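You operate a simulated robot arm through the tools that you are given. There is no shell and no other tool. Be economical: measure what you need, move in short steps, check, and stop when the job is done.

Carry out the task below with a simulated robot arm. There is one attempt and no reset: what you move stays moved.

JOB
Put the three loose narrow cards back in the grey card rack.
Fine: each in the empty slot beside cards of its own colour, fully down.
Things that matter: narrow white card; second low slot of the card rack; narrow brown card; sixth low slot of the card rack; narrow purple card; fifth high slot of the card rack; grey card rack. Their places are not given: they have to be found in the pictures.

It is judged by the outcome, as a careful person would: the job done as asked, and still so three seconds after it is handed in. It fails if anything else is knocked over, pushed out of place, dropped, spilled or broken.

ROBOT AND FRAMES
A 7-joint arm with a two-finger parallel gripper, fixed in place. Base frame: the origin is at the foot of the arm, x ahead of it, y to its left, z up. Lengths are in mm, angles in rad, forces in N, time in s.
Its first joint turns from -2.897 to 2.897 rad. Payload 4.4 kg.
The tool frame sits at the grasp point between the pads (the TCP): z along the fingers, y along the line on which they close. The tips reach 23 mm beyond it. The gripper opens to 94 mm. The fingers are 38 mm wide and 10 mm thick; the gripper's body (54 by 96 mm) begins 39 mm behind the TCP.
Orientation is that of the tool frame in the base frame, as a unit quaternion [w, x, y, z]. With the fingers straight down and closing along the base's y, the tool's x points along the base's -x, its y along +y and its z along -z.

CONTROLS
- The arm moves only by the tool drive_tool. Its argument "commands" is a list of rows, each an object of numbers (a shift or turn left out is 0, a gripper value left out holds the last): "ax", "ay", "az": the turn, a rotation vector about the tool's x, y, z in rad; "tx", "ty", "tz": the shift along the tool's x, y, z in cm; "grip": the finger opening in cm, from 0 to 9.4. In form: [{"ax": .., "ay": .., "az": .., "tx": .., "ty": .., "tz": .., "grip": ..}, ...]. A call has 1 to 10 rows; each row shifts and turns the commanded pose from where the row before left it, along the tool's axes as they then stand. A row lasts 0.2 s, in which the tool goes at most 50 mm and 0.15 rad; a call with a longer step from one row to the next is refused whole, and so is a gripper value outside its range. Where a pose cannot be reached the arm comes as near as it can. A force on the tool above 50 N (or 10 N above the force at the start of the call, whichever is more), or a blocked arm, ends the call early, and 0.2 s more pass. The fingers move at their own pace (about 72 mm/s each) and stop on an object; they squeeze with about 44 N. The grip force told is the motor's: it shows also when the fingers shut on nothing. Time passes only in rows, and 0.2 s behind the last, so rows that do not move let the fingers close. The reply holds the time, the measured pose of the TCP, the force on the tool along the base axes, the opening and the grip force, in the units named above and with some noise.
- Cameras (640 x 400 px; columns grow to the right, rows downward): "scene" is fixed at [218.6, -500.6, 1550.4]; the picture's right is [0.52, -0.85, 0.00], its down [-0.39, -0.24, -0.89] and it looks along [0.76, 0.46, -0.46] (base axes); focal length 368 px, centre (320, 200). "wrist" rides on the gripper at [86, 16, -74] in the tool frame; the picture's right is [-0.18, 0.98, 0.00], its down [-0.58, -0.11, -0.81] and it looks along [-0.79, -0.15, 0.59] (tool axes); focal length 243 px, centre (320, 200).
- camera(camera): a new picture of that camera. It takes no simulated time.
- pixel_to_xyz(camera, pixels): there is no depth. For up to 12 entries [column, row, z] of the newest picture of that camera ("zoom" is the newest enlarged one), the place [x, y] in the base frame at which the ray of that pixel passes the height z, good to about 2 mm. It takes no simulated time.
- enlarge(camera, box): a new picture of the part [left, top, right, bottom] of that camera's present view, enlarged. It takes no simulated time.
- close_job(): hands the job in; it is judged then, once.

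Work in short steps. Measure before you move; look again where a grasp or a placing could have gone wrong, and mend it. You have 80 turns and 38 pictures in all, those below and enlarged ones among them. Open the gripper and draw the arm clear of the work before you hand the job in, unless the task says otherwise; then end with one line.

The tools are called as name(argument=value, ...) on one line, values as JSON. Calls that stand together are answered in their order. drive_tool: Moves the arm, as the interface text tells. Its arguments: {"type":"object","properties":{"commands":{"type":"array"}},"required":["commands"]} The other tools are called the same way: camera (camera) takes a picture; pixel_to_xyz (camera, pixels) gives the place at which the rays of pixels pass given heights; enlarge (camera, box) takes an enlarged picture of a part of a camera's view; close_job () hands the job in.

At the start:

```text
t: 0.0
position: [617.6, 60.4, 1237.5]
ee_rot: [0.0, 0.0, 1.0, 0.0]
force: [0.1, 0.6, 0.1]
gripper_width: 94.1
finger_force: 0.0
```

scene: 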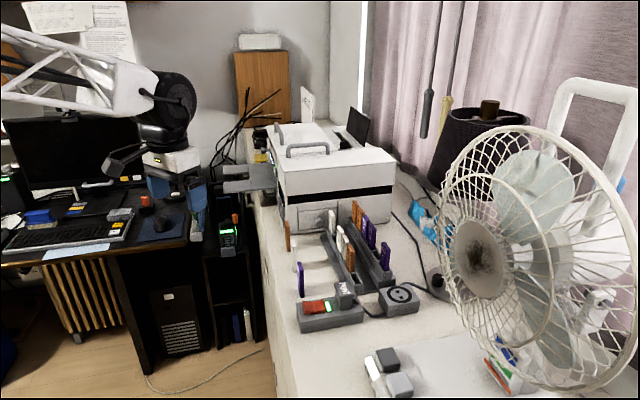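
wrist: 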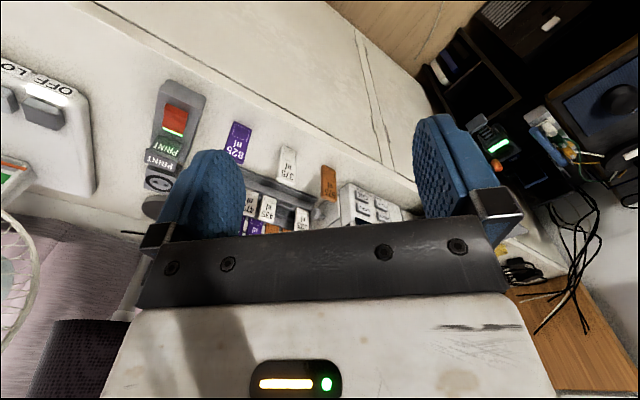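

I see the rack near (360,250) in the scene picture and three upright loose cards near (288,235), (297,250), (300,280). I enlarge that area, and the wrist view.

enlarge(camera="scene", box=[270, 190, 430, 340])

enlarge(camera="wrist", box=[130, 70, 430, 260])

```text
2.67 times, centred on (350, 265) of scene
```

zoom: 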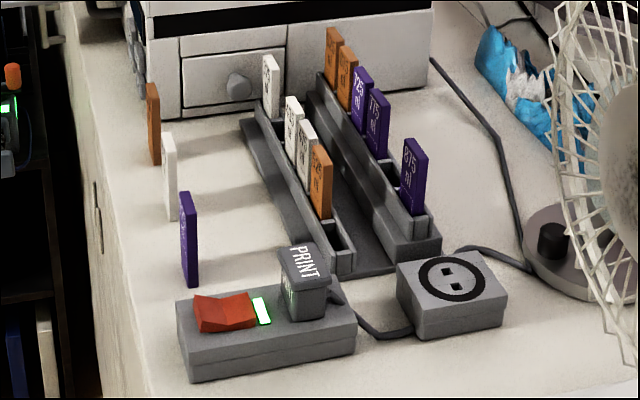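

```text
2.11 times, centred on (280, 165) of wrist
```

zoom: 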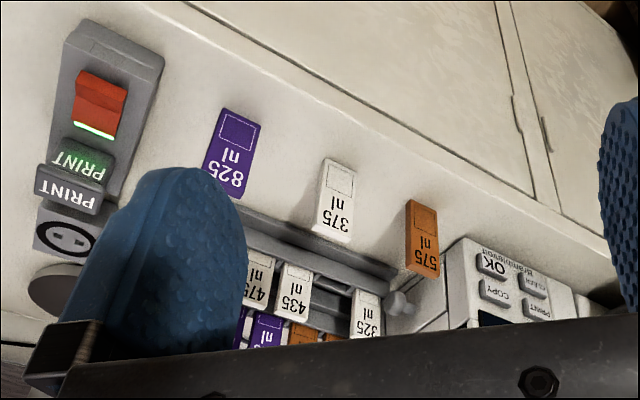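

The low row (near side) has gaps at slots 2 and 6, and the high row has one at slot 5. I measure rough positions first.

pixel_to_xyz(camera="scene", pixels=[[301.3, 295.7, 950], [293, 271.7, 950], [288.2, 251.1, 950], [301.3, 295.7, 940], [359.4, 292, 950], [350, 301, 950], [320, 237, 950], [430, 285, 950], [300, 263, 1020], [292.5, 241, 1020], [287, 222, 1020], [400, 302, 950]])

pixel_to_xyz(camera="wrist", pixels=[[237, 126, 1020], [287, 148, 1020], [327, 167, 1020], [234, 160, 950], [284, 180, 950], [327, 200, 950], [237, 126, 950], [287, 148, 950], [327, 167, 950]])

```text
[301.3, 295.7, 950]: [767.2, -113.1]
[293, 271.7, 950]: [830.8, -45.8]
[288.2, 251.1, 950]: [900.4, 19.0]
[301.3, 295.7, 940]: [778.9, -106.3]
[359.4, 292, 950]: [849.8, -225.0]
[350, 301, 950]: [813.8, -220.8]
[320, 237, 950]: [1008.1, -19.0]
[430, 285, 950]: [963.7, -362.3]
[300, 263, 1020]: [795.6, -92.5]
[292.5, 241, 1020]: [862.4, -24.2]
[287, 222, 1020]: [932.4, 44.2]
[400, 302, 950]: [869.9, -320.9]
```

```text
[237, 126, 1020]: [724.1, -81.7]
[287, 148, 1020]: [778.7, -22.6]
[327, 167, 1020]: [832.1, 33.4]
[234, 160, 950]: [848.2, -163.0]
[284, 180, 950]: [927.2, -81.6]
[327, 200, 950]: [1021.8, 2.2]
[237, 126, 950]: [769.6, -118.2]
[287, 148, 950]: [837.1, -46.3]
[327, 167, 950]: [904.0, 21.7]
```

Loose cards stand upright, about 93 mm tall, at roughly (768,-114), (832,-46), (901,20), in a line at 45°. I need finer detail of the card orientations and slots.

enlarge(camera="scene", box=[280, 215, 330, 305])

enlarge(camera="scene", box=[340, 200, 440, 300])

```text
4.44 times, centred on (305, 260) of scene
```

zoom: 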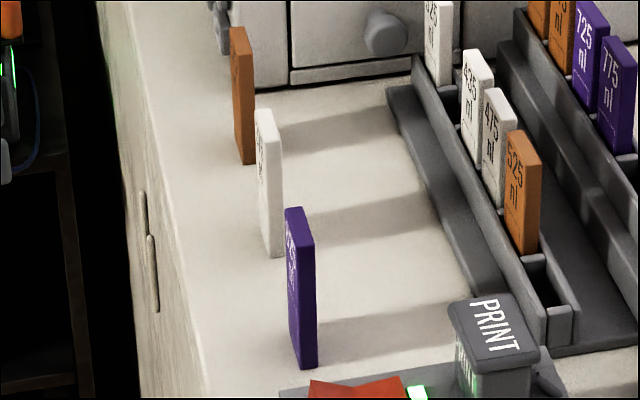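

```text
4.00 times, centred on (390, 250) of scene
```

zoom: 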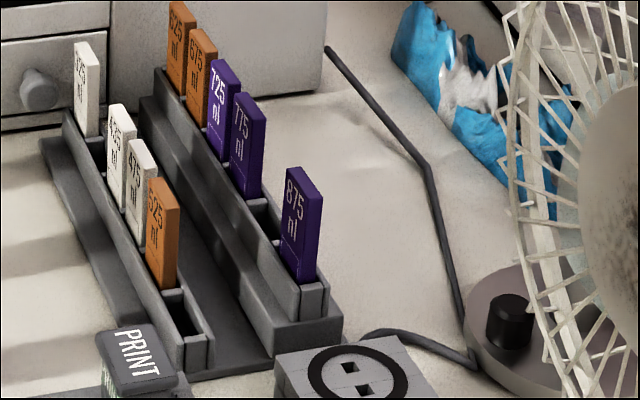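

Labels in the rack look turned differently from the loose cards; I move to a better vantage, +150 x and -150 y at the same height, and take a wrist picture.

drive_tool(commands=[{"tx": -3, "ty": -3}, {"tx": -3, "ty": -3}, {"tx": -3, "ty": -3}, {"tx": -3, "ty": -3}, {"tx": -2, "ty": -2, "tz": -3}, {"tz": -4}, {}])

camera(camera="wrist")

```text
t: 1.6
position: [756.9, -76.1, 1309.8]
ee_rot: [0.0, 0.001, 1.0, 0.001]
force: [-0.9, 0.2, -0.5]
gripper_width: 94.0
finger_force: 0.0
```

```text
31 pictures are left
```

wrist: 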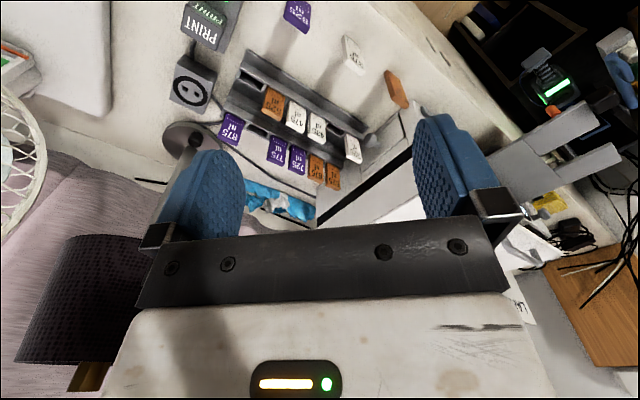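

Good view; I enlarge the rack and loose cards.

enlarge(camera="wrist", box=[180, 0, 420, 200])

enlarge(camera="wrist", box=[210, 40, 380, 200])

```text
2.00 times, centred on (300, 100) of wrist
```

zoom: 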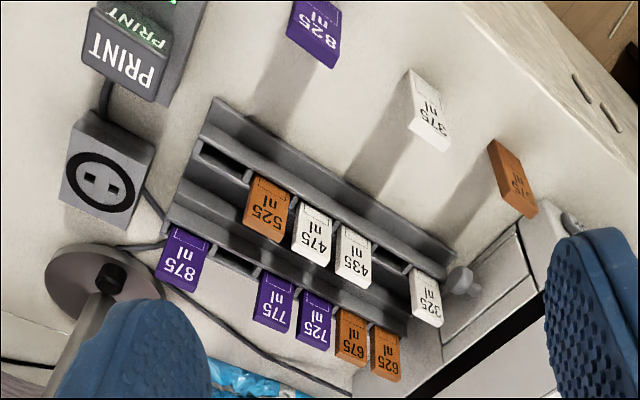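

```text
2.50 times, centred on (295, 120) of wrist
```

zoom: 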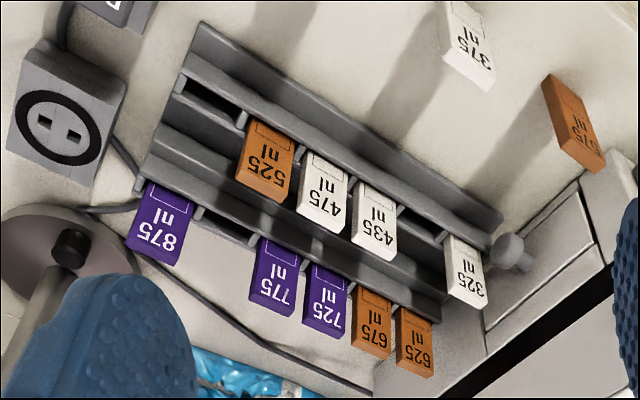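

Card widths run along the rows, so the gripper should close across the row. I enlarge the loose cards for their yaw.

enlarge(camera="wrist", box=[275, 0, 420, 110])

```text
3.64 times, centred on (348, 55) of wrist
```

zoom: 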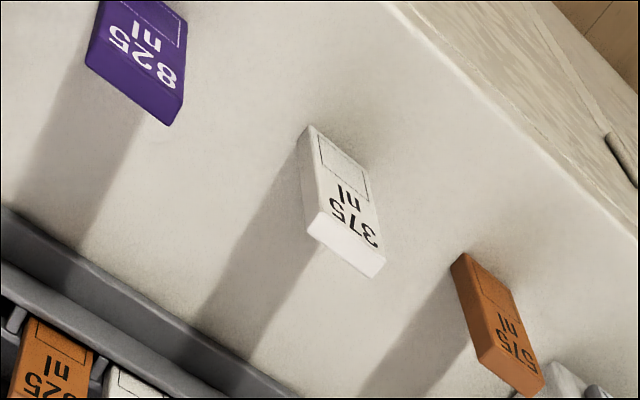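

I query corners of white and brown tops (z 1043) and bottoms (950).

pixel_to_xyz(camera="zoom", pixels=[[322, 212, 1043], [385, 258, 1043], [372, 277, 1043], [307, 228, 1043], [310, 125, 950], [366, 178, 950], [498, 342, 1043], [543, 375, 1043], [525, 397, 1043], [478, 360, 1043], [463, 253, 950], [512, 290, 950]])

```text
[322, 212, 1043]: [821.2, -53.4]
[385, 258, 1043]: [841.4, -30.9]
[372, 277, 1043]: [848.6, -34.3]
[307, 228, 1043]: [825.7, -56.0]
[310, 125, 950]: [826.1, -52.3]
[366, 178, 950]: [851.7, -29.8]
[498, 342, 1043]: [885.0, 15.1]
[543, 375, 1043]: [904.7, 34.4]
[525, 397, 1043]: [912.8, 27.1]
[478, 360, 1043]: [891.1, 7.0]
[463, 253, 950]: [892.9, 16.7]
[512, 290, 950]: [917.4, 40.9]
```

Both are yawed about 45–47°, ~29 wide, ~8 thick. Now measure the rack closely.

enlarge(camera="wrist", box=[220, 45, 380, 145])

```text
4.00 times, centred on (300, 95) of wrist
```

zoom: 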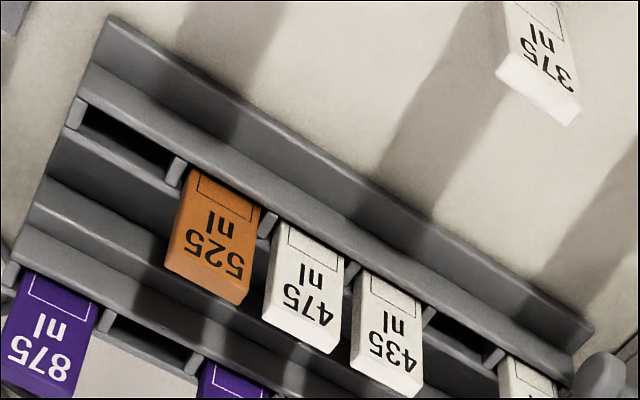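

I triangulate the seated brown 525 card's top near corner, and the low rack rim's end, between scene and wrist.

pixel_to_xyz(camera="zoom", pixels=[[170, 257, 1040], [170, 257, 1070], [248, 293, 1040], [248, 293, 1070], [80, 90, 970], [80, 90, 1000], [180, 155, 970], [180, 155, 1000], [575, 365, 1000], [182, 180, 980], [262, 210, 980], [575, 365, 970]])

pixel_to_xyz(camera="scene", pixels=[[350.75, 246.75, 1040], [350.75, 246.75, 1070], [346.3, 245.5, 1040], [346.3, 245.5, 1070]])

enlarge(camera="scene", box=[335, 235, 415, 300])

```text
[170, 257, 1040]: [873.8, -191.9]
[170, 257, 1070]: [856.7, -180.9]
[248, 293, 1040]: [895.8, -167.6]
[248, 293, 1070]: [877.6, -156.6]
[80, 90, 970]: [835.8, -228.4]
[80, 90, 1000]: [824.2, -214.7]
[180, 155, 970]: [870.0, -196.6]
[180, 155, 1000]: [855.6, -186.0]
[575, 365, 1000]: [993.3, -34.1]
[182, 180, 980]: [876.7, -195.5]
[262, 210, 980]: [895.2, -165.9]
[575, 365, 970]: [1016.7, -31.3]
```

```text
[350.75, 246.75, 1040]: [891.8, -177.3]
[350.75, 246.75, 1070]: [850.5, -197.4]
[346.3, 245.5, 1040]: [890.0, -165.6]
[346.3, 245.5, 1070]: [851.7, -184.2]
```

```text
6.15 times, centred on (375, 268) of scene
```

zoom: 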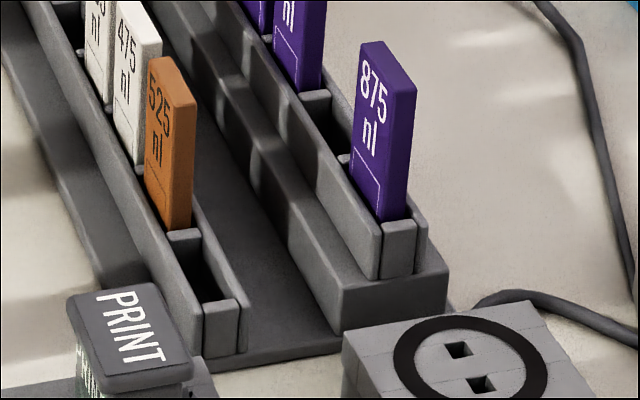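

Top of 525 is about z=1057 near (864,-186). I triangulate the rim and the high row.

pixel_to_xyz(camera="zoom", pixels=[[192, 308, 970], [192, 308, 1000], [240, 300, 970], [240, 300, 1000], [388, 85, 1060], [388, 85, 1090], [382, 232, 1000], [382, 232, 1020], [165, 222, 980], [165, 222, 1000], [182, 78, 1040], [182, 78, 1070]])

enlarge(camera="wrist", box=[210, 85, 310, 165])

```text
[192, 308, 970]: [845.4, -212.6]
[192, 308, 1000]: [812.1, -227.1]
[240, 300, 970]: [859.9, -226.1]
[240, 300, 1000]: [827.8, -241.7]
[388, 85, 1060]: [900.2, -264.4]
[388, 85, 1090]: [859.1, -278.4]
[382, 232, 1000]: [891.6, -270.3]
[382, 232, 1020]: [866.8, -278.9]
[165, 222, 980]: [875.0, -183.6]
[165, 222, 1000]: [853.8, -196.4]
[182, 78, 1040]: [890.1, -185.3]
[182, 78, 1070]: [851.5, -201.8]
```

```text
5.00 times, centred on (260, 125) of wrist
```

zoom: 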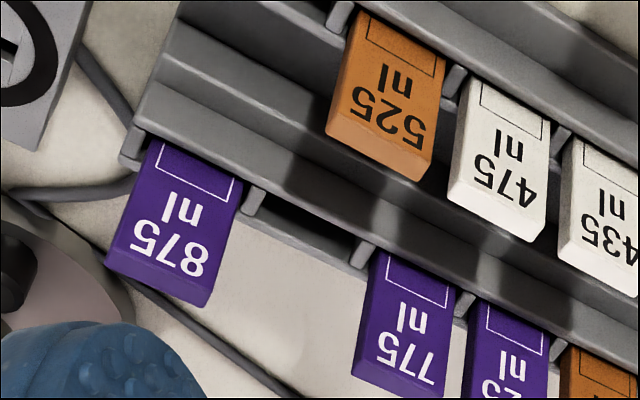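

Low rim is about z=986 (so slot floor ≈964). Query the latest wrist zoom for card top corners and slot features.

pixel_to_xyz(camera="zoom", pixels=[[327, 138, 1057], [416, 181, 1057], [450, 201, 1057], [533, 241, 1057], [333, 120, 1057], [434, 160, 1057], [108, 250, 1060], [108, 250, 1090], [104, 265, 1090], [205, 307, 1090], [247, 205, 1020], [365, 255, 1020]])

```text
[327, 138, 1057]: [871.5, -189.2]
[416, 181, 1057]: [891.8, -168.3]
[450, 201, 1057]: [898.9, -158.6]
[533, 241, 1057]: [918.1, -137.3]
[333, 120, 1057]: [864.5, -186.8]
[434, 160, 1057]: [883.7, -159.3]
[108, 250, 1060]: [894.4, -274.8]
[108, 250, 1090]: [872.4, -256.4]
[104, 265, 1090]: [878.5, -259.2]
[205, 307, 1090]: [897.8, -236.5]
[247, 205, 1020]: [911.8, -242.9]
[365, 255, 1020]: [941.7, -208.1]
```

Triangulated: rows run at ~47°, pitch ~41; low slot 6 ≈ (851,-206), low slot 2 ≈ (963,-87), high slot 5 ≈ (929,-233); seated tops 1057 low, ~1070 high. I move above the white card (835,-45), turn -0.82 about the tool z and come down to ~1130 with the grip at 5 cm.

drive_tool(commands=[{"tx": -3.9, "ty": 1.5, "grip": 5}, {"tx": -3.9, "ty": 1.6}, {"az": -0.137, "tz": 3}, {"az": -0.137, "tz": 3}, {"az": -0.137, "tz": 3}, {"az": -0.137, "tz": 3}, {"az": -0.137, "tz": 3}, {"az": -0.135, "tz": 3}, {}])

camera(camera="wrist")

```text
t: 3.6
position: [835.7, -45.6, 1129.3]
ee_rot: [-0.001, -0.4, 0.916, 0.0]
force: [-0.1, -0.4, -1.2]
gripper_width: 49.8
finger_force: 0.1
```

```text
24 pictures are left
```

wrist: 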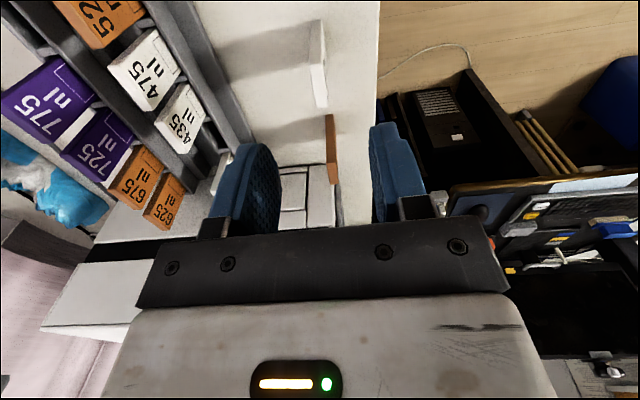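

The white card appears edge-on at (318,65), between the fingers. I enlarge to check its centre and yaw.

enlarge(camera="wrist", box=[270, 0, 390, 190])

```text
2.11 times, centred on (330, 95) of wrist
```

zoom: 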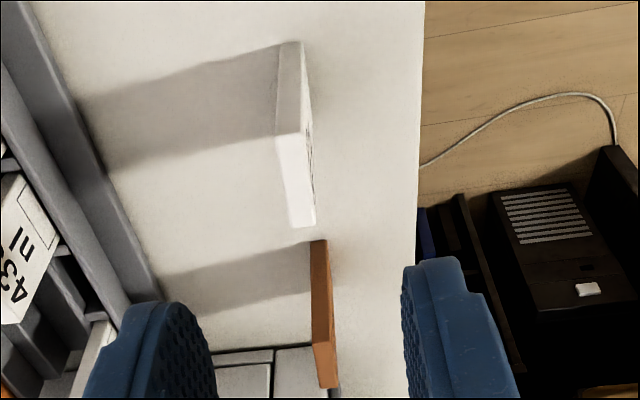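

pixel_to_xyz(camera="zoom", pixels=[[275, 137, 1043], [303, 133, 1043], [317, 222, 1043], [288, 227, 1043], [281, 43, 950], [303, 41, 950], [315, 345, 1043], [336, 387, 1043], [310, 242, 950], [327, 240, 950], [333, 342, 1043]])

```text
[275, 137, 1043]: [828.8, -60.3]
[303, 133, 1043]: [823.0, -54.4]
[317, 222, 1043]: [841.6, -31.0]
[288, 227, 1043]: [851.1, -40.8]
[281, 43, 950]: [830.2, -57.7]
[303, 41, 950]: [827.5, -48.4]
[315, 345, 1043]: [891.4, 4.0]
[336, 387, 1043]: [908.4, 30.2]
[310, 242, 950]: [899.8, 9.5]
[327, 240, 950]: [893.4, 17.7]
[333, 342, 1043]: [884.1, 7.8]
```

White centre ≈ (836,-46.5), yaw ≈ 46°, matching the tool. I descend to 1028 and close.

drive_tool(commands=[{"tz": 2.5}, {"tz": 2.5}, {"tz": 2.5}, {"tz": 2.6}, {"grip": 5}, {"grip": 0}, {}, {}, {}])

enlarge(camera="wrist", box=[220, 0, 420, 220])

```text
t: 5.6
position: [836.6, -47.0, 1028.3]
ee_rot: [0.0, -0.399, 0.917, -0.001]
force: [0.1, 0.0, -0.8]
gripper_width: 8.6
finger_force: 43.9
```

```text
1.82 times, centred on (320, 110) of wrist
```

zoom: 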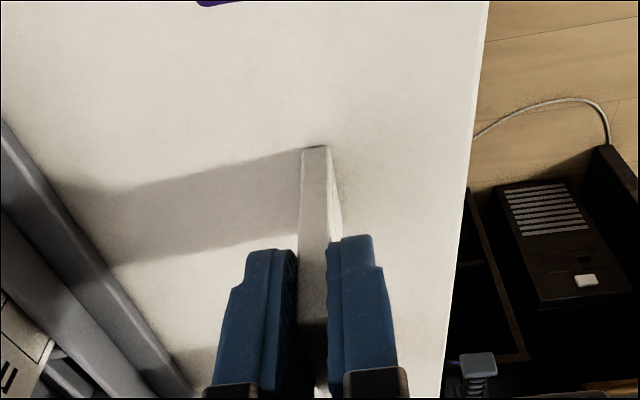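

White is held (8.6 mm). I lift 150 and go across the rack (ty −120), staying ~60 mm short of slot 2 along the row to look at it.

drive_tool(commands=[{"tz": -1}, {"tz": -3.5}, {"tz": -3.5}, {"tz": -3.5}, {"tz": -3.5}, {"ty": -3}, {"ty": -3}, {"ty": -3}, {"ty": -3}, {}])

camera(camera="wrist")

```text
t: 7.8
position: [921.7, -129.3, 1176.6]
ee_rot: [0.0, -0.399, 0.917, 0.0]
force: [-0.4, 0.8, 0.1]
gripper_width: 8.7
finger_force: 44.4
```

```text
21 pictures are left
```

wrist: 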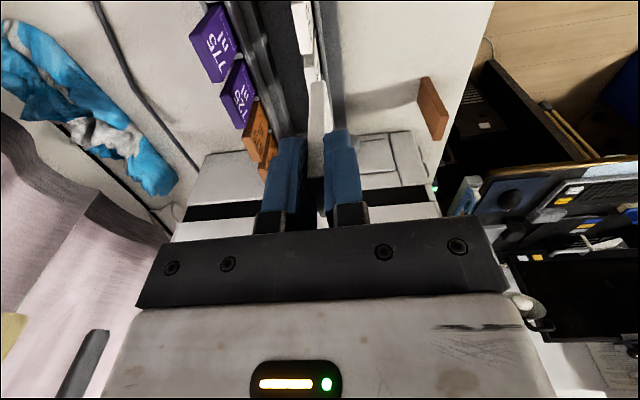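

enlarge(camera="wrist", box=[260, 0, 380, 140])

```text
2.86 times, centred on (320, 70) of wrist
```

zoom: 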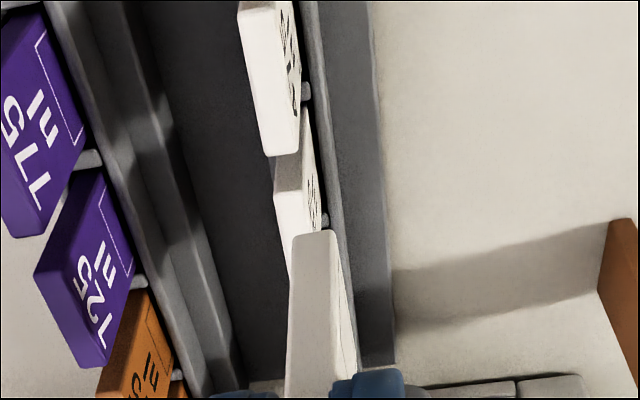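

I query the far corners of 475 and dividers at (306,92), (325,218).

pixel_to_xyz(camera="zoom", pixels=[[267, 157, 1057], [299, 152, 1057], [239, 12, 1057], [272, 3, 1057], [306, 92, 986], [325, 218, 986], [318, 80, 986], [345, 240, 986], [302, 5, 986]])

```text
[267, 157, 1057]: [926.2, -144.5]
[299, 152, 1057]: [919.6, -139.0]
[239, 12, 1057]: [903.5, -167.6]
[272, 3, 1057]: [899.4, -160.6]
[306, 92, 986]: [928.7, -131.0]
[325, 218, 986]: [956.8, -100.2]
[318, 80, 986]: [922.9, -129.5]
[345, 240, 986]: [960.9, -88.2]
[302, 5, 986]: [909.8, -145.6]
```

The row's card-centre line is v≈774 (label side ~770), dividers ~41.8 apart. I shift sideways (ty +40) and forward 40 to see slot 2 unobstructed.

drive_tool(commands=[{"ty": 2.5, "tx": -2}, {"ty": 2, "tx": -2}, {}])

enlarge(camera="wrist", box=[220, 0, 380, 150])

```text
t: 8.6
position: [914.9, -67.1, 1178.6]
ee_rot: [0.0, -0.399, 0.917, -0.001]
force: [0.5, -0.1, 0.1]
gripper_width: 9.0
finger_force: 43.3
```

```text
2.67 times, centred on (300, 75) of wrist
```

zoom: 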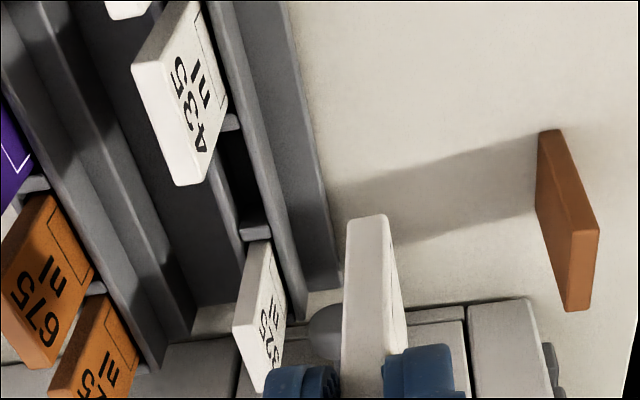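

Slot 2 is visible between dividers at (231,122) and (255,230). I query its corners.

pixel_to_xyz(camera="zoom", pixels=[[240, 130, 986], [269, 222, 986], [240, 222, 986], [222, 115, 986], [241, 240, 986], [272, 238, 986], [175, 185, 1053], [205, 180, 1053], [132, 65, 1053], [205, 0, 986], [233, 0, 986], [305, 318, 986]])

```text
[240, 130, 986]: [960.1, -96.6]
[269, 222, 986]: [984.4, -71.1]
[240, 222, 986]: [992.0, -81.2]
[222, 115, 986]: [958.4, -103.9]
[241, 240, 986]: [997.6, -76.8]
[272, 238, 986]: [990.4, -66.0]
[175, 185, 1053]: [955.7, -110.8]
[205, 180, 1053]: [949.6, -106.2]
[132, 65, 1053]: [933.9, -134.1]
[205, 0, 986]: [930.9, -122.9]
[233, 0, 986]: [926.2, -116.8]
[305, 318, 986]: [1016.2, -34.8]
```

I check the held card's own near bottom edge at (347,220)-(388,216), at z≈1100, to learn its offset from the TCP.

pixel_to_xyz(camera="zoom", pixels=[[347, 220, 1100], [387, 216, 1100], [347, 220, 1104], [387, 216, 1104]])

```text
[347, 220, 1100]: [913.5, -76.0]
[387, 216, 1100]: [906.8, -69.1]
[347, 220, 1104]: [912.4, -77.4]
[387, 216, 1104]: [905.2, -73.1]
```

The near edge appears at u≈564.7 whereas 557.5 was expected; I enlarge for a precise look from both cameras.

enlarge(camera="wrist", box=[300, 50, 400, 160])

enlarge(camera="scene", box=[270, 150, 370, 250])

```text
3.64 times, centred on (350, 105) of wrist
```

zoom: 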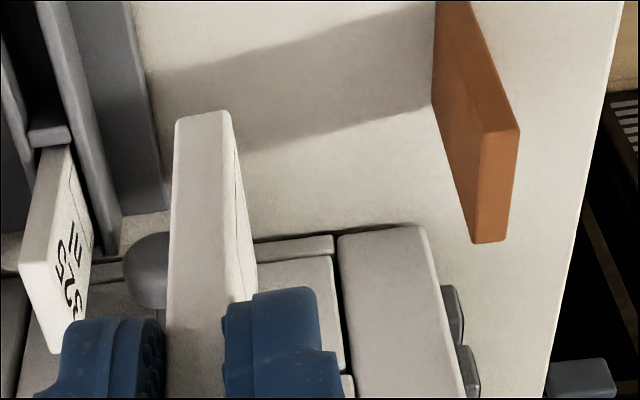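

```text
4.00 times, centred on (320, 200) of scene
```

zoom: 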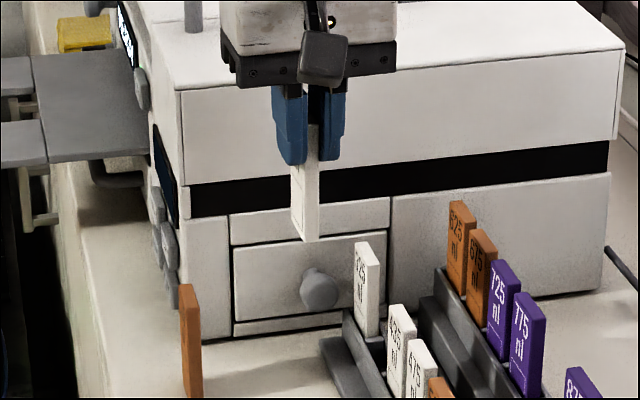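

pixel_to_xyz(camera="zoom", pixels=[[304, 241, 1090], [304, 241, 1100], [304, 241, 1110], [318, 238, 1100], [292, 234, 1100]])

```text
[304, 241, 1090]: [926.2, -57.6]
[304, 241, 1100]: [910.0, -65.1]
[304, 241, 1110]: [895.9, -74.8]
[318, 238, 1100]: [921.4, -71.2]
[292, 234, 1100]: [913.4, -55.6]
```

Triangulation says the held card's centre is ~+4 mm ahead of the TCP along the row. I go over slot 2 (TCP u≈592, v≈774.5) and come down to TCP ~1078, still above the rim, to check alignment directly.

drive_tool(commands=[{"ty": -2.9, "tx": -1}, {"ty": -2.84, "tx": -1}, {}, {"tz": 2.5}, {"tz": 2.5}, {"tz": 2.5}, {"tz": 2.5}, {}])

enlarge(camera="wrist", box=[260, 0, 380, 120])

enlarge(camera="scene", box=[320, 180, 400, 280])

```text
t: 10.4
position: [975.0, -94.1, 1077.7]
ee_rot: [0.0, -0.398, 0.917, 0.0]
force: [-0.8, 1.1, 0.0]
gripper_width: 8.7
finger_force: 43.5
```

```text
3.33 times, centred on (320, 60) of wrist
```

zoom: 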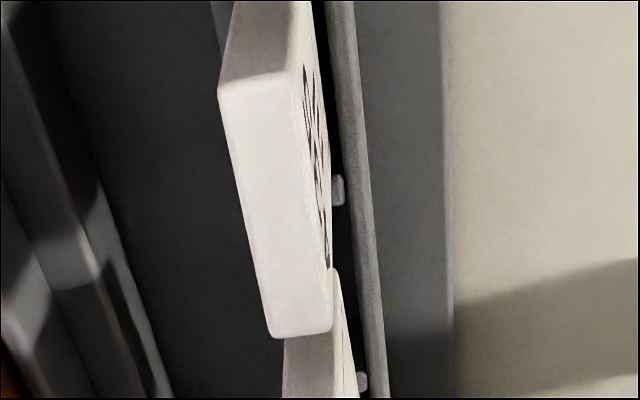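

```text
4.00 times, centred on (360, 230) of scene
```

zoom: 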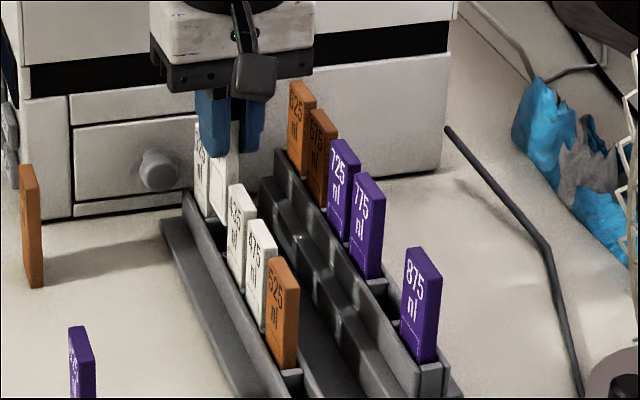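

I compare the held card's near corner (335,268) with the rim wall, dividers and card 435 in the wrist view, needing that zoom re-taken for queries.

enlarge(camera="wrist", box=[300, 20, 350, 130])

```text
3.64 times, centred on (325, 75) of wrist
```

zoom: 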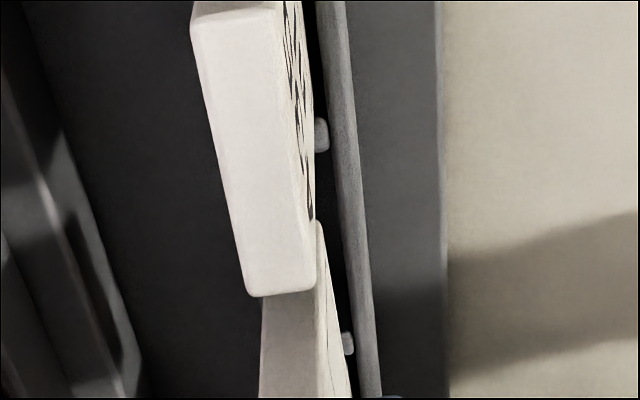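

pixel_to_xyz(camera="zoom", pixels=[[329, 140, 988], [355, 345, 988], [322, 136, 988], [348, 344, 988], [319, 222, 1002], [262, 300, 1002], [247, 293, 1053], [312, 288, 1053], [192, 20, 1053], [318, 300, 1002], [329, 140, 988], [319, 222, 1002]])

```text
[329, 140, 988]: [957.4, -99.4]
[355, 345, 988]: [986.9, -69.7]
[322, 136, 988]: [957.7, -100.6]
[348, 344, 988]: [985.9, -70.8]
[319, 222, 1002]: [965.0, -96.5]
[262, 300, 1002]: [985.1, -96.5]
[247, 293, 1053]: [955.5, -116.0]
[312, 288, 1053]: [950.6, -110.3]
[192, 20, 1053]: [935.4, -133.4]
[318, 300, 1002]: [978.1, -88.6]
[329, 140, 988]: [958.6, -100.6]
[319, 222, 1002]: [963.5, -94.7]
```

Held card lines up with 435 (label v≈772.6 both); along the row it's ~1.5 mm too far ahead. I correct and descend slowly, watching the force.

drive_tool(commands=[{"tx": 0.15}, {"tz": 1}, {"tz": 0.7}, {"tz": 0.7}, {"tz": 0.5}, {}])

```text
t: 11.5
position: [974.3, -95.6, 1062.2]
ee_rot: [0.005, -0.398, 0.917, -0.004]
force: [-0.2, 0.8, 6.9]
gripper_width: 9.1
finger_force: 44.8
stopped in row 5: the force on the tool passed its limit (the readings are from after the stop); the commanded pose is now the measured one
```

It met something with the card bottom at ~988, i.e. the rim. I look.

enlarge(camera="wrist", box=[300, 20, 350, 130])

enlarge(camera="scene", box=[355, 205, 395, 255])

```text
3.64 times, centred on (325, 75) of wrist
```

zoom: 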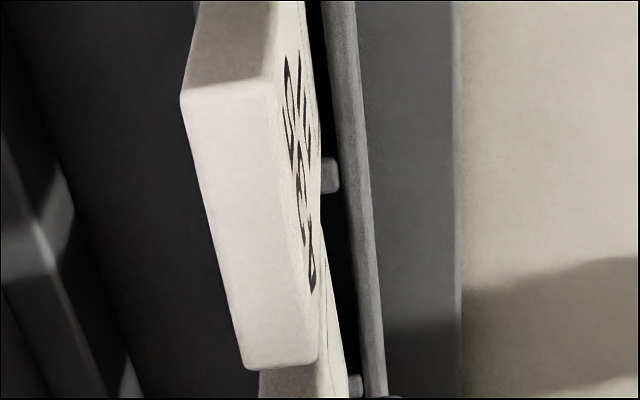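

```text
8.00 times, centred on (375, 230) of scene
```

zoom: 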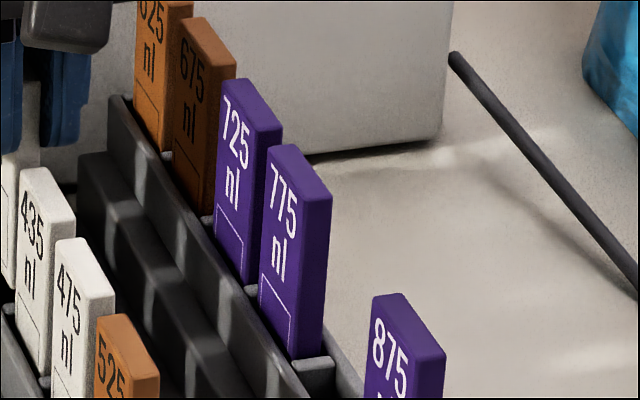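

The card seems ~1.5–2 mm too far from the front wall (on the back wall's rim). I lift 5 mm, undo the small tilt, shift 1.8 mm toward the front wall and look.

drive_tool(commands=[{"tz": -0.5}, {"ax": -0.01, "ay": 0.006}, {"ty": 0.18}, {}])

enlarge(camera="wrist", box=[305, 60, 355, 110])

```text
t: 12.5
position: [973.7, -93.2, 1066.8]
ee_rot: [0.0, -0.399, 0.917, 0.001]
force: [0.3, 0.0, -1.3]
gripper_width: 8.9
finger_force: 44.1
```

```text
8.00 times, centred on (330, 85) of wrist
```

zoom: 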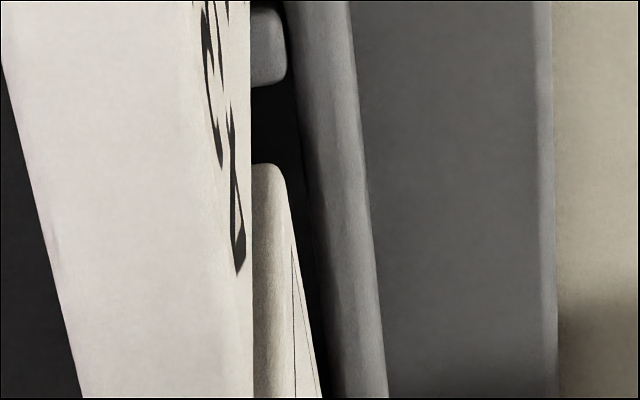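

Now clear: near corner (280,165) sits ~2 mm off the front wall and ~3.5 mm past the divider, with room behind. I shift back 0.8 mm along the row and descend.

drive_tool(commands=[{"tx": 0.08}, {"tz": 0.5}, {"tz": 0.5}, {"tz": 0.5}, {"tz": 0.5}, {}])

```text
t: 13.5
position: [974.2, -95.3, 1062.2]
ee_rot: [0.004, -0.399, 0.917, -0.003]
force: [-0.4, -0.8, 6.2]
gripper_width: 8.8
finger_force: 44.0
stopped in row 4: the force on the tool passed its limit (the readings are from after the stop); the commanded pose is now the measured one
```

Stopped at the same height. I look closely at what's touching.

enlarge(camera="wrist", box=[290, 50, 370, 150])

enlarge(camera="scene", box=[345, 195, 395, 235])

```text
4.00 times, centred on (330, 100) of wrist
```

zoom: 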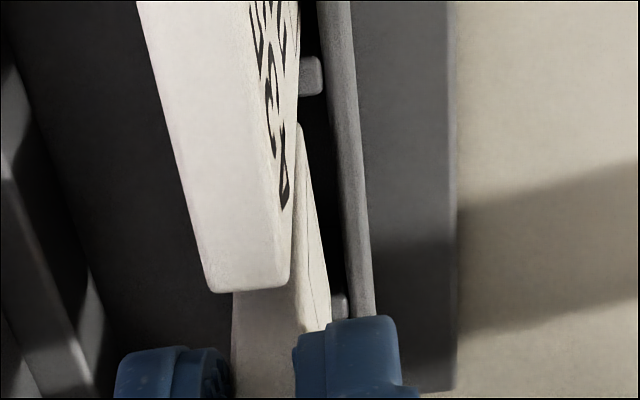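

```text
10.00 times, centred on (370, 215) of scene
```

zoom: 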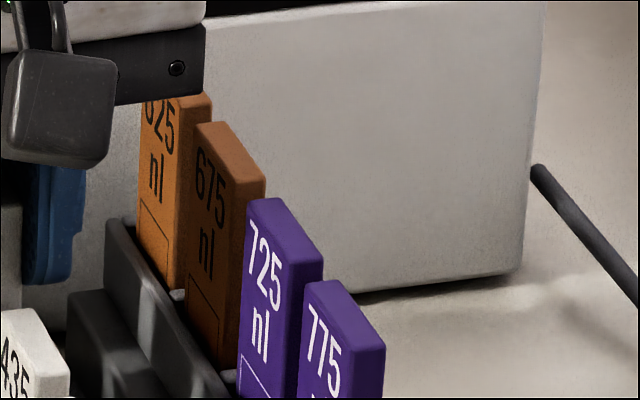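

Geometry: divider-to-divider opening spans ~73.4–108.3 mm ahead of the camera while the card spans ~77.4–108, so its far end is catching the far divider. I lift, undo the tilt, shift back 2 mm along the row and 1.6 mm toward the front, and descend again.

drive_tool(commands=[{"tz": -0.5}, {"ax": -0.01, "ay": 0.006}, {"ty": 0.16, "tx": 0.2}, {}, {"tz": 0.4}, {"tz": 0.4}, {"tz": 0.4}, {"tz": 0.3}, {}])

```text
t: 15.2
position: [972.9, -95.4, 1061.4]
ee_rot: [0.004, -0.399, 0.917, -0.002]
force: [-0.7, 0.5, 5.0]
gripper_width: 8.8
finger_force: 44.2
stopped in row 8: the force on the tool passed its limit (the readings are from after the stop); the commanded pose is now the measured one
```

Still blocked at the same height. I take one close look at the current contact pose.

enlarge(camera="wrist", box=[300, 65, 356, 135])

```text
5.71 times, centred on (328, 100) of wrist
```

zoom: 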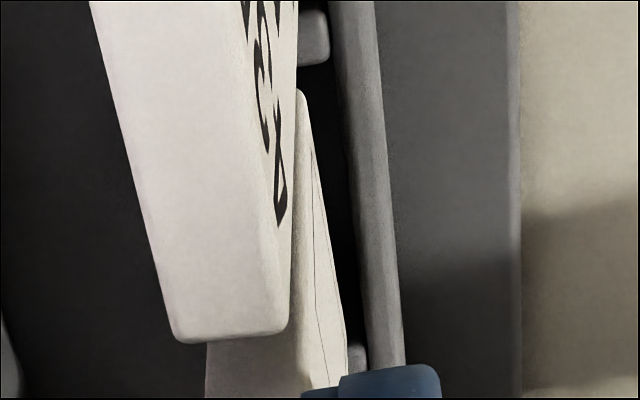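

Now it's clear the card is ~32 wide in a ~35 opening, with near gap ≈2.6 and far gap ≈0.6: it needs ~1.2 mm more back. I lift, level, shift and descend, then search a bit backward under light pressure.

drive_tool(commands=[{"tz": -0.4}, {"ax": -0.01, "ay": 0.006}, {"ty": 0.12, "tx": 0.12}, {}, {"tz": 0.4}, {"tz": 0.3}, {"tx": 0.05}, {"tx": 0.05}, {"tz": 0.2}, {}])

```text
t: 17.1
position: [971.0, -96.6, 1062.1]
ee_rot: [0.002, -0.399, 0.917, 0.001]
force: [-0.6, 0.0, 5.5]
gripper_width: 8.7
finger_force: 44.0
stopped in row 9: the force on the tool passed its limit (the readings are from after the stop); the commanded pose is now the measured one
```

Same height again. The scene view could show the card's foot against the front wall between 435 and 325, so I look there.

enlarge(camera="scene", box=[348, 205, 384, 245])

```text
10.00 times, centred on (366, 225) of scene
```

zoom: 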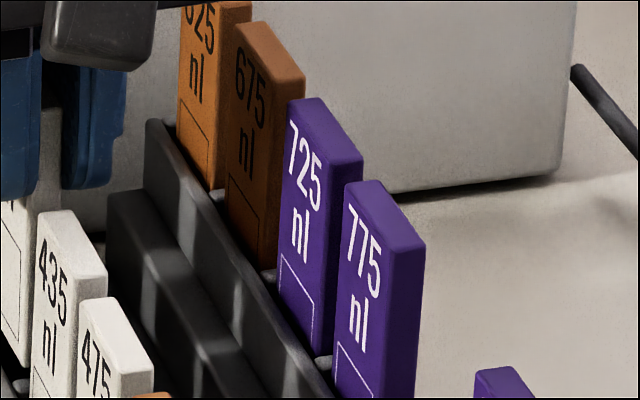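

enlarge(camera="scene", box=[320, 203, 352, 253])

```text
8.00 times, centred on (336, 228) of scene
```

zoom: 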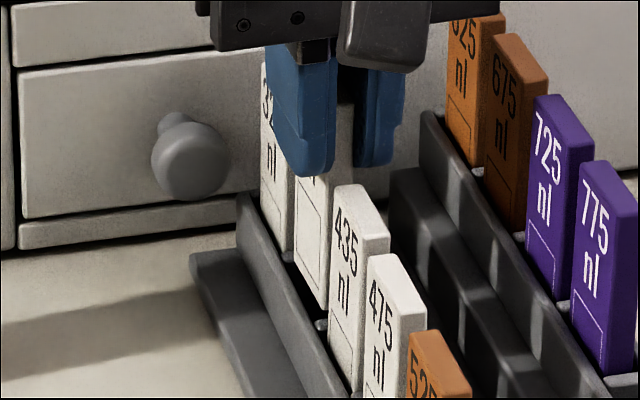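

Very informative: held card's near bottom corner at (325,311), divider at (322,325), neighbour 325's near corner at rim (286,252). I query these.

pixel_to_xyz(camera="zoom", pixels=[[325, 311, 986], [325, 311, 996], [286, 252, 986], [322, 325, 986], [352, 392, 986], [297, 262, 986], [297, 262, 996], [240, 195, 986], [345, 396, 986], [313, 175, 1039], [335, 190, 1045], [335, 190, 1055]])

```text
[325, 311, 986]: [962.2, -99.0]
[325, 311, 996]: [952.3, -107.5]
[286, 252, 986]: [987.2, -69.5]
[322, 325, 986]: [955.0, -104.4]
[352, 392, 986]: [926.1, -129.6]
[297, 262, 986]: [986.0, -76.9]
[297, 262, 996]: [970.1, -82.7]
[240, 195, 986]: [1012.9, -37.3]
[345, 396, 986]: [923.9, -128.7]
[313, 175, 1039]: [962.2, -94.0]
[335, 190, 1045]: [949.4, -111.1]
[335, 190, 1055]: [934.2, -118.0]
```

Scene numbers: held card spans u 580.6–613 with label v≈774.5, whereas 325's label is at 771.8 and its near edge at 619; so the card should move ~2.7 mm back along the row and ~2 mm toward the front wall. I lift, shift and retry.

drive_tool(commands=[{"tz": -0.4}, {"ax": -0.004}, {"ty": 0.2, "tx": 0.27}, {}, {"tz": 0.4}, {"tz": 0.3}, {"tz": 0.3}, {"tz": 0.3}, {}])

```text
t: 18.9
position: [969.5, -97.3, 1062.7]
ee_rot: [0.005, -0.4, 0.917, 0.0]
force: [0.5, 0.2, 4.5]
gripper_width: 8.6
finger_force: 43.4
stopped in row 8: the force on the tool passed its limit (the readings are from after the stop); the commanded pose is now the measured one
```

Still on the rim. I do a light-pressure sweep across the slot (front to back) so the card can drop in.

drive_tool(commands=[{"tz": -0.3, "ax": -0.006, "ay": 0.003}, {"ty": 0.35}, {"tz": 0.35}, {"tz": 0.3}, {"ty": -0.1}, {"ty": -0.1}, {"ty": -0.1}, {"ty": -0.1}, {"ty": -0.1}, {}])

```text
t: 20.4
position: [970.0, -97.4, 1063.1]
ee_rot: [0.004, -0.4, 0.916, 0.001]
force: [-0.5, -0.4, 5.6]
gripper_width: 8.9
finger_force: 43.4
stopped in row 7: the force on the tool passed its limit (the readings are from after the stop); the commanded pose is now the measured one
```

Combining views: earlier tries each missed in one axis (far divider, then back wall). I lift 5 mm, set u back to ≈589.6 and v ≈3.5 mm frontward, and verify with one free-hanging picture before descending.

drive_tool(commands=[{"tz": -0.5}, {"ax": -0.008, "ay": 0.004}, {"ty": 0.25, "tx": -0.25}, {}, {}])

enlarge(camera="wrist", box=[300, 65, 356, 135])

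```text
t: 21.6
position: [969.9, -93.9, 1064.9]
ee_rot: [0.001, -0.399, 0.917, 0.005]
force: [-0.5, -0.4, -0.8]
gripper_width: 9.0
finger_force: 44.3
```

```text
5.71 times, centred on (328, 100) of wrist
```

zoom: 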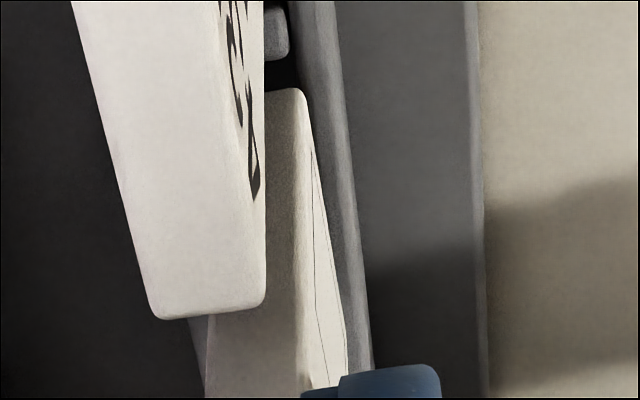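

Now the label touches the front wall line (gap ≈0) and the near gap along the row is good (~1.7 mm). I level the tilt, move 1.5 mm back across, and descend.

drive_tool(commands=[{"ax": 0.008, "ay": 0.006}, {"ty": -0.14}, {}, {"tz": 0.4}, {"tz": 0.4}, {"tz": 0.4}, {"tz": 0.4}, {}])

```text
t: 23.0
position: [972.0, -95.1, 1061.4]
ee_rot: [0.005, -0.399, 0.917, -0.003]
force: [0.2, -0.1, 5.3]
gripper_width: 9.1
finger_force: 43.8
stopped in row 7: the force on the tool passed its limit (the readings are from after the stop); the commanded pose is now the measured one
```

All card clearances check out, so something else touches: the card is gripped ~8.5 mm off-centre, so the finger (38 wide) overlaps neighbour 435's top (tip z ≈1039 = its top). I take the card back to its table spot to regrip it centred.

drive_tool(commands=[{"tz": -0.5}, {"ax": -0.01, "ay": 0.006, "tz": -3}, {"tz": -4}, {"tz": -4.5}, {"ty": 4.4, "tx": 1.9}, {"ty": 4.4, "tx": 1.9}, {"ty": 4.4, "tx": 1.9}, {}])

```text
t: 24.8
position: [831.8, -44.5, 1179.9]
ee_rot: [-0.002, -0.4, 0.917, 0.002]
force: [-0.1, 0.4, -0.2]
gripper_width: 8.8
finger_force: 44.0
```

I descend to the table gently.

drive_tool(commands=[{"tz": 4, "ax": 0.003}, {"tz": 4}, {"tz": 4}, {"tz": 2}, {}, {"tz": 0.5}, {"tz": 0.3}, {"tz": 0.2}, {}])

```text
t: 26.8
position: [834.7, -48.1, 1030.7]
ee_rot: [-0.001, -0.399, 0.917, 0.0]
force: [0.7, -0.8, -0.1]
gripper_width: 8.6
finger_force: 43.8
```

drive_tool(commands=[{"tz": 0.1}, {"tz": 0.1}, {"tz": 0.1}, {}])

```text
t: 27.8
position: [835.5, -47.7, 1028.3]
ee_rot: [0.0, -0.4, 0.916, 0.0]
force: [0.2, 0.8, 0.1]
gripper_width: 8.7
finger_force: 44.4
```

No contact force yet; continue down in small steps.

drive_tool(commands=[{"tz": 0.1}, {}, {"tz": 0.1}, {}])

```text
t: 28.8
position: [836.5, -47.6, 1027.2]
ee_rot: [0.001, -0.4, 0.916, -0.001]
force: [-0.9, 1.8, 14.0]
gripper_width: 8.7
finger_force: 43.7
```

The card rests on the table (14 N). I open to 3 cm, shift 6 mm forward along the card, regrip and lift 2 mm to verify.

drive_tool(commands=[{"tz": -0.1}, {"grip": 3}, {}, {}, {"tx": -0.3}, {"tx": -0.3}, {}, {"grip": 0}, {}, {}])

```text
t: 31.0
position: [840.2, -43.3, 1028.2]
ee_rot: [-0.001, -0.4, 0.916, -0.001]
force: [-0.3, -0.2, -0.3]
gripper_width: 9.0
finger_force: 43.2
```

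Regripped. I carry it back over slot 2 and lower to TCP ≈1066, then check.

drive_tool(commands=[{"tz": -3}, {"tz": -4}, {"tz": -4}, {"tz": -4}, {"ty": -4.4, "tx": -1.88}, {"ty": -4.4, "tx": -1.88}, {"ty": -4.3, "tx": -1.88}, {}, {"tz": 3.5}, {"tz": 3.5}])

drive_tool(commands=[{"tz": 2}, {"tz": 1.5}, {"tz": 0.7}, {}, {}])

enlarge(camera="wrist", box=[300, 65, 356, 135])

```text
t: 33.2
position: [975.4, -92.1, 1108.6]
ee_rot: [0.0, -0.399, 0.917, -0.001]
force: [-0.9, 1.1, 0.0]
gripper_width: 8.8
finger_force: 43.9
```

```text
t: 34.4
position: [973.9, -91.8, 1064.1]
ee_rot: [-0.001, -0.399, 0.917, 0.0]
force: [-0.2, -0.1, -0.3]
gripper_width: 8.8
finger_force: 43.8
```

```text
5.71 times, centred on (328, 100) of wrist
```

zoom: 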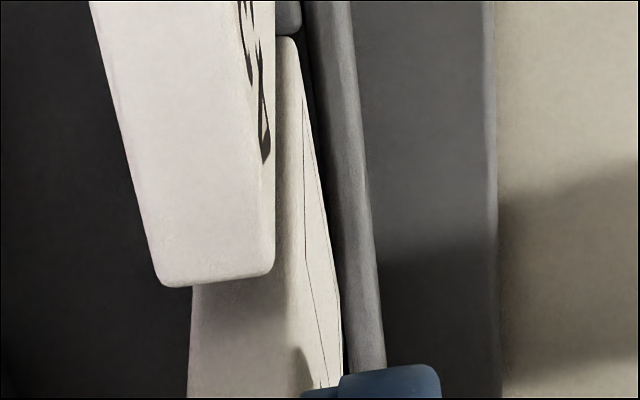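

Near edge is ~0.5 mm short of clearing the divider and the yaw is ~0.03 off. I shift forward 2 mm, back 0.8 mm, yaw +0.025, and descend.

drive_tool(commands=[{"tx": -0.22, "ty": -0.07, "az": 0.025}, {}, {"tz": 0.4}, {"tz": 0.4}, {"tz": 0.4}, {"tz": 0.4}, {}])

```text
t: 36.0
position: [976.8, -88.6, 1048.4]
ee_rot: [-0.001, -0.387, 0.922, -0.001]
force: [1.9, 3.9, -2.9]
gripper_width: 8.6
finger_force: 43.9
```

It's in the slot (1048, no block). I continue down in small steps to the floor.

drive_tool(commands=[{"tz": 0.3}, {"tz": 0.3}, {"tz": 0.3}, {"tz": 0.2}, {"tz": 0.2}, {"tz": 0.2}, {"tz": 0.2}, {}])

```text
t: 37.8
position: [976.0, -90.2, 1034.3]
ee_rot: [0.0, -0.388, 0.922, 0.0]
force: [-3.7, -2.0, 24.9]
gripper_width: 8.8
finger_force: 43.9
```

Seated with 25 N at TCP z≈1034. I release and lift clear, and query the printer's front position relative to the brown card.

drive_tool(commands=[{"tz": -0.05}, {"grip": 2.2}, {}, {}, {"tz": -2}, {"tz": -4}, {"tz": -4}, {"tz": -4}, {}])

pixel_to_xyz(camera="scene", pixels=[[290, 235, 950], [295, 234, 950], [326, 231, 950], [288.2, 251.1, 953], [301.3, 295.7, 953], [285, 172, 1140], [285, 172, 1120]])

```text
t: 39.8
position: [973.6, -87.6, 1172.7]
ee_rot: [-0.001, -0.388, 0.922, 0.0]
force: [-0.9, -0.4, -0.4]
gripper_width: 22.0
finger_force: 0.1
```

```text
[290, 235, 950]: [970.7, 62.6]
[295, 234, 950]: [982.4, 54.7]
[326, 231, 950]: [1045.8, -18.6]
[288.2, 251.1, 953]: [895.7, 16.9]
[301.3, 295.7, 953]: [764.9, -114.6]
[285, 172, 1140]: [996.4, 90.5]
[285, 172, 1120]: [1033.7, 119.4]
```

Printer is ~40 mm beyond, safe. I move over the brown card (≈(910,25)), opening 4 cm, and descend to 1028.

drive_tool(commands=[{"tx": -0.9, "ty": 3.1, "grip": 4}, {"tx": -0.9, "ty": 3.1}, {"tx": -0.9, "ty": 3.1}, {"tx": -0.9, "ty": 3.1}, {"tz": 2}, {"tz": 2}, {"tz": 2}, {}])

enlarge(camera="wrist", box=[270, 20, 380, 140])

```text
t: 41.6
position: [911.6, 24.1, 1113.0]
ee_rot: [0.0, -0.387, 0.922, 0.0]
force: [0.1, -0.7, -0.1]
gripper_width: 40.0
finger_force: 0.0
```

```text
3.33 times, centred on (325, 80) of wrist
```

zoom: 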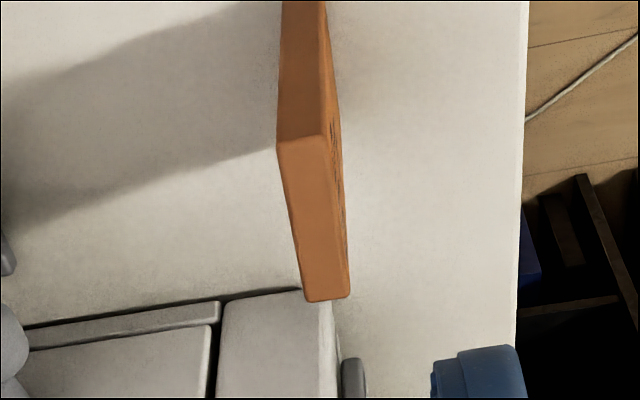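

Brown top corners at (278,150),(322,140),(350,293),(305,300); query at z 1036.

pixel_to_xyz(camera="zoom", pixels=[[278, 150, 1036], [322, 140, 1036], [350, 293, 1036], [305, 300, 1036], [278, 150, 1036], [322, 140, 1036], [350, 293, 1036], [305, 300, 1036]])

```text
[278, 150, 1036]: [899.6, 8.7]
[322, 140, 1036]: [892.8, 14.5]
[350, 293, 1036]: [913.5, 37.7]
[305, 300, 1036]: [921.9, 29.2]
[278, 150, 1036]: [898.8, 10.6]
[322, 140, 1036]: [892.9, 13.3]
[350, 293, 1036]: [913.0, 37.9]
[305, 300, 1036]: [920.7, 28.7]
```

Adjusting by 2.4 mm across (u already good given the known bias); descend and grip.

drive_tool(commands=[{"ty": 0.24, "tx": 0.05}, {"tz": 2.5}, {"tz": 3}, {"tz": 3}, {}, {}, {"grip": 0}, {}, {}, {}])

```text
t: 43.8
position: [909.4, 24.8, 1028.2]
ee_rot: [-0.001, -0.387, 0.922, -0.001]
force: [-0.4, 0.0, 0.4]
gripper_width: 8.9
finger_force: 44.4
```

Brown held. Lift 150 mm and travel to above slot 6 (≈(863,-206)).

drive_tool(commands=[{"tz": -3}, {"tz": -4}, {"tz": -4}, {"tz": -4}, {"tx": 3.95, "ty": -2.57}, {"tx": 3.95, "ty": -2.57}, {"tx": 3.95, "ty": -2.57}, {"tx": 3.95, "ty": -2.57}, {"tx": 3.93, "ty": -2.57}, {}])

drive_tool(commands=[{"tz": 3}, {"tz": 3}, {"tz": 3}, {"tz": 1.3}, {}, {}])

enlarge(camera="wrist", box=[285, 20, 365, 120])

```text
t: 46.0
position: [865.5, -206.8, 1175.3]
ee_rot: [0.0, -0.388, 0.922, -0.001]
force: [0.3, -0.5, 0.0]
gripper_width: 8.6
finger_force: 44.0
```

```text
t: 46.8
position: [866.7, -205.8, 1116.2]
ee_rot: [0.005, -0.387, 0.922, -0.006]
force: [-0.7, -0.4, 8.7]
gripper_width: 8.6
finger_force: 43.9
stopped in row 3: the force on the tool passed its limit (the readings are from after the stop); the commanded pose is now the measured one
```

```text
4.00 times, centred on (325, 70) of wrist
```

zoom: 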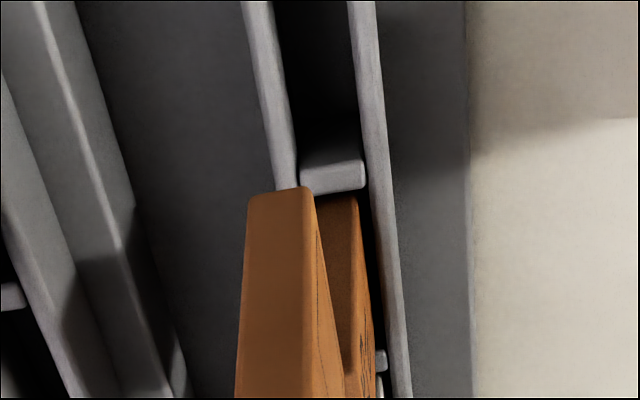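

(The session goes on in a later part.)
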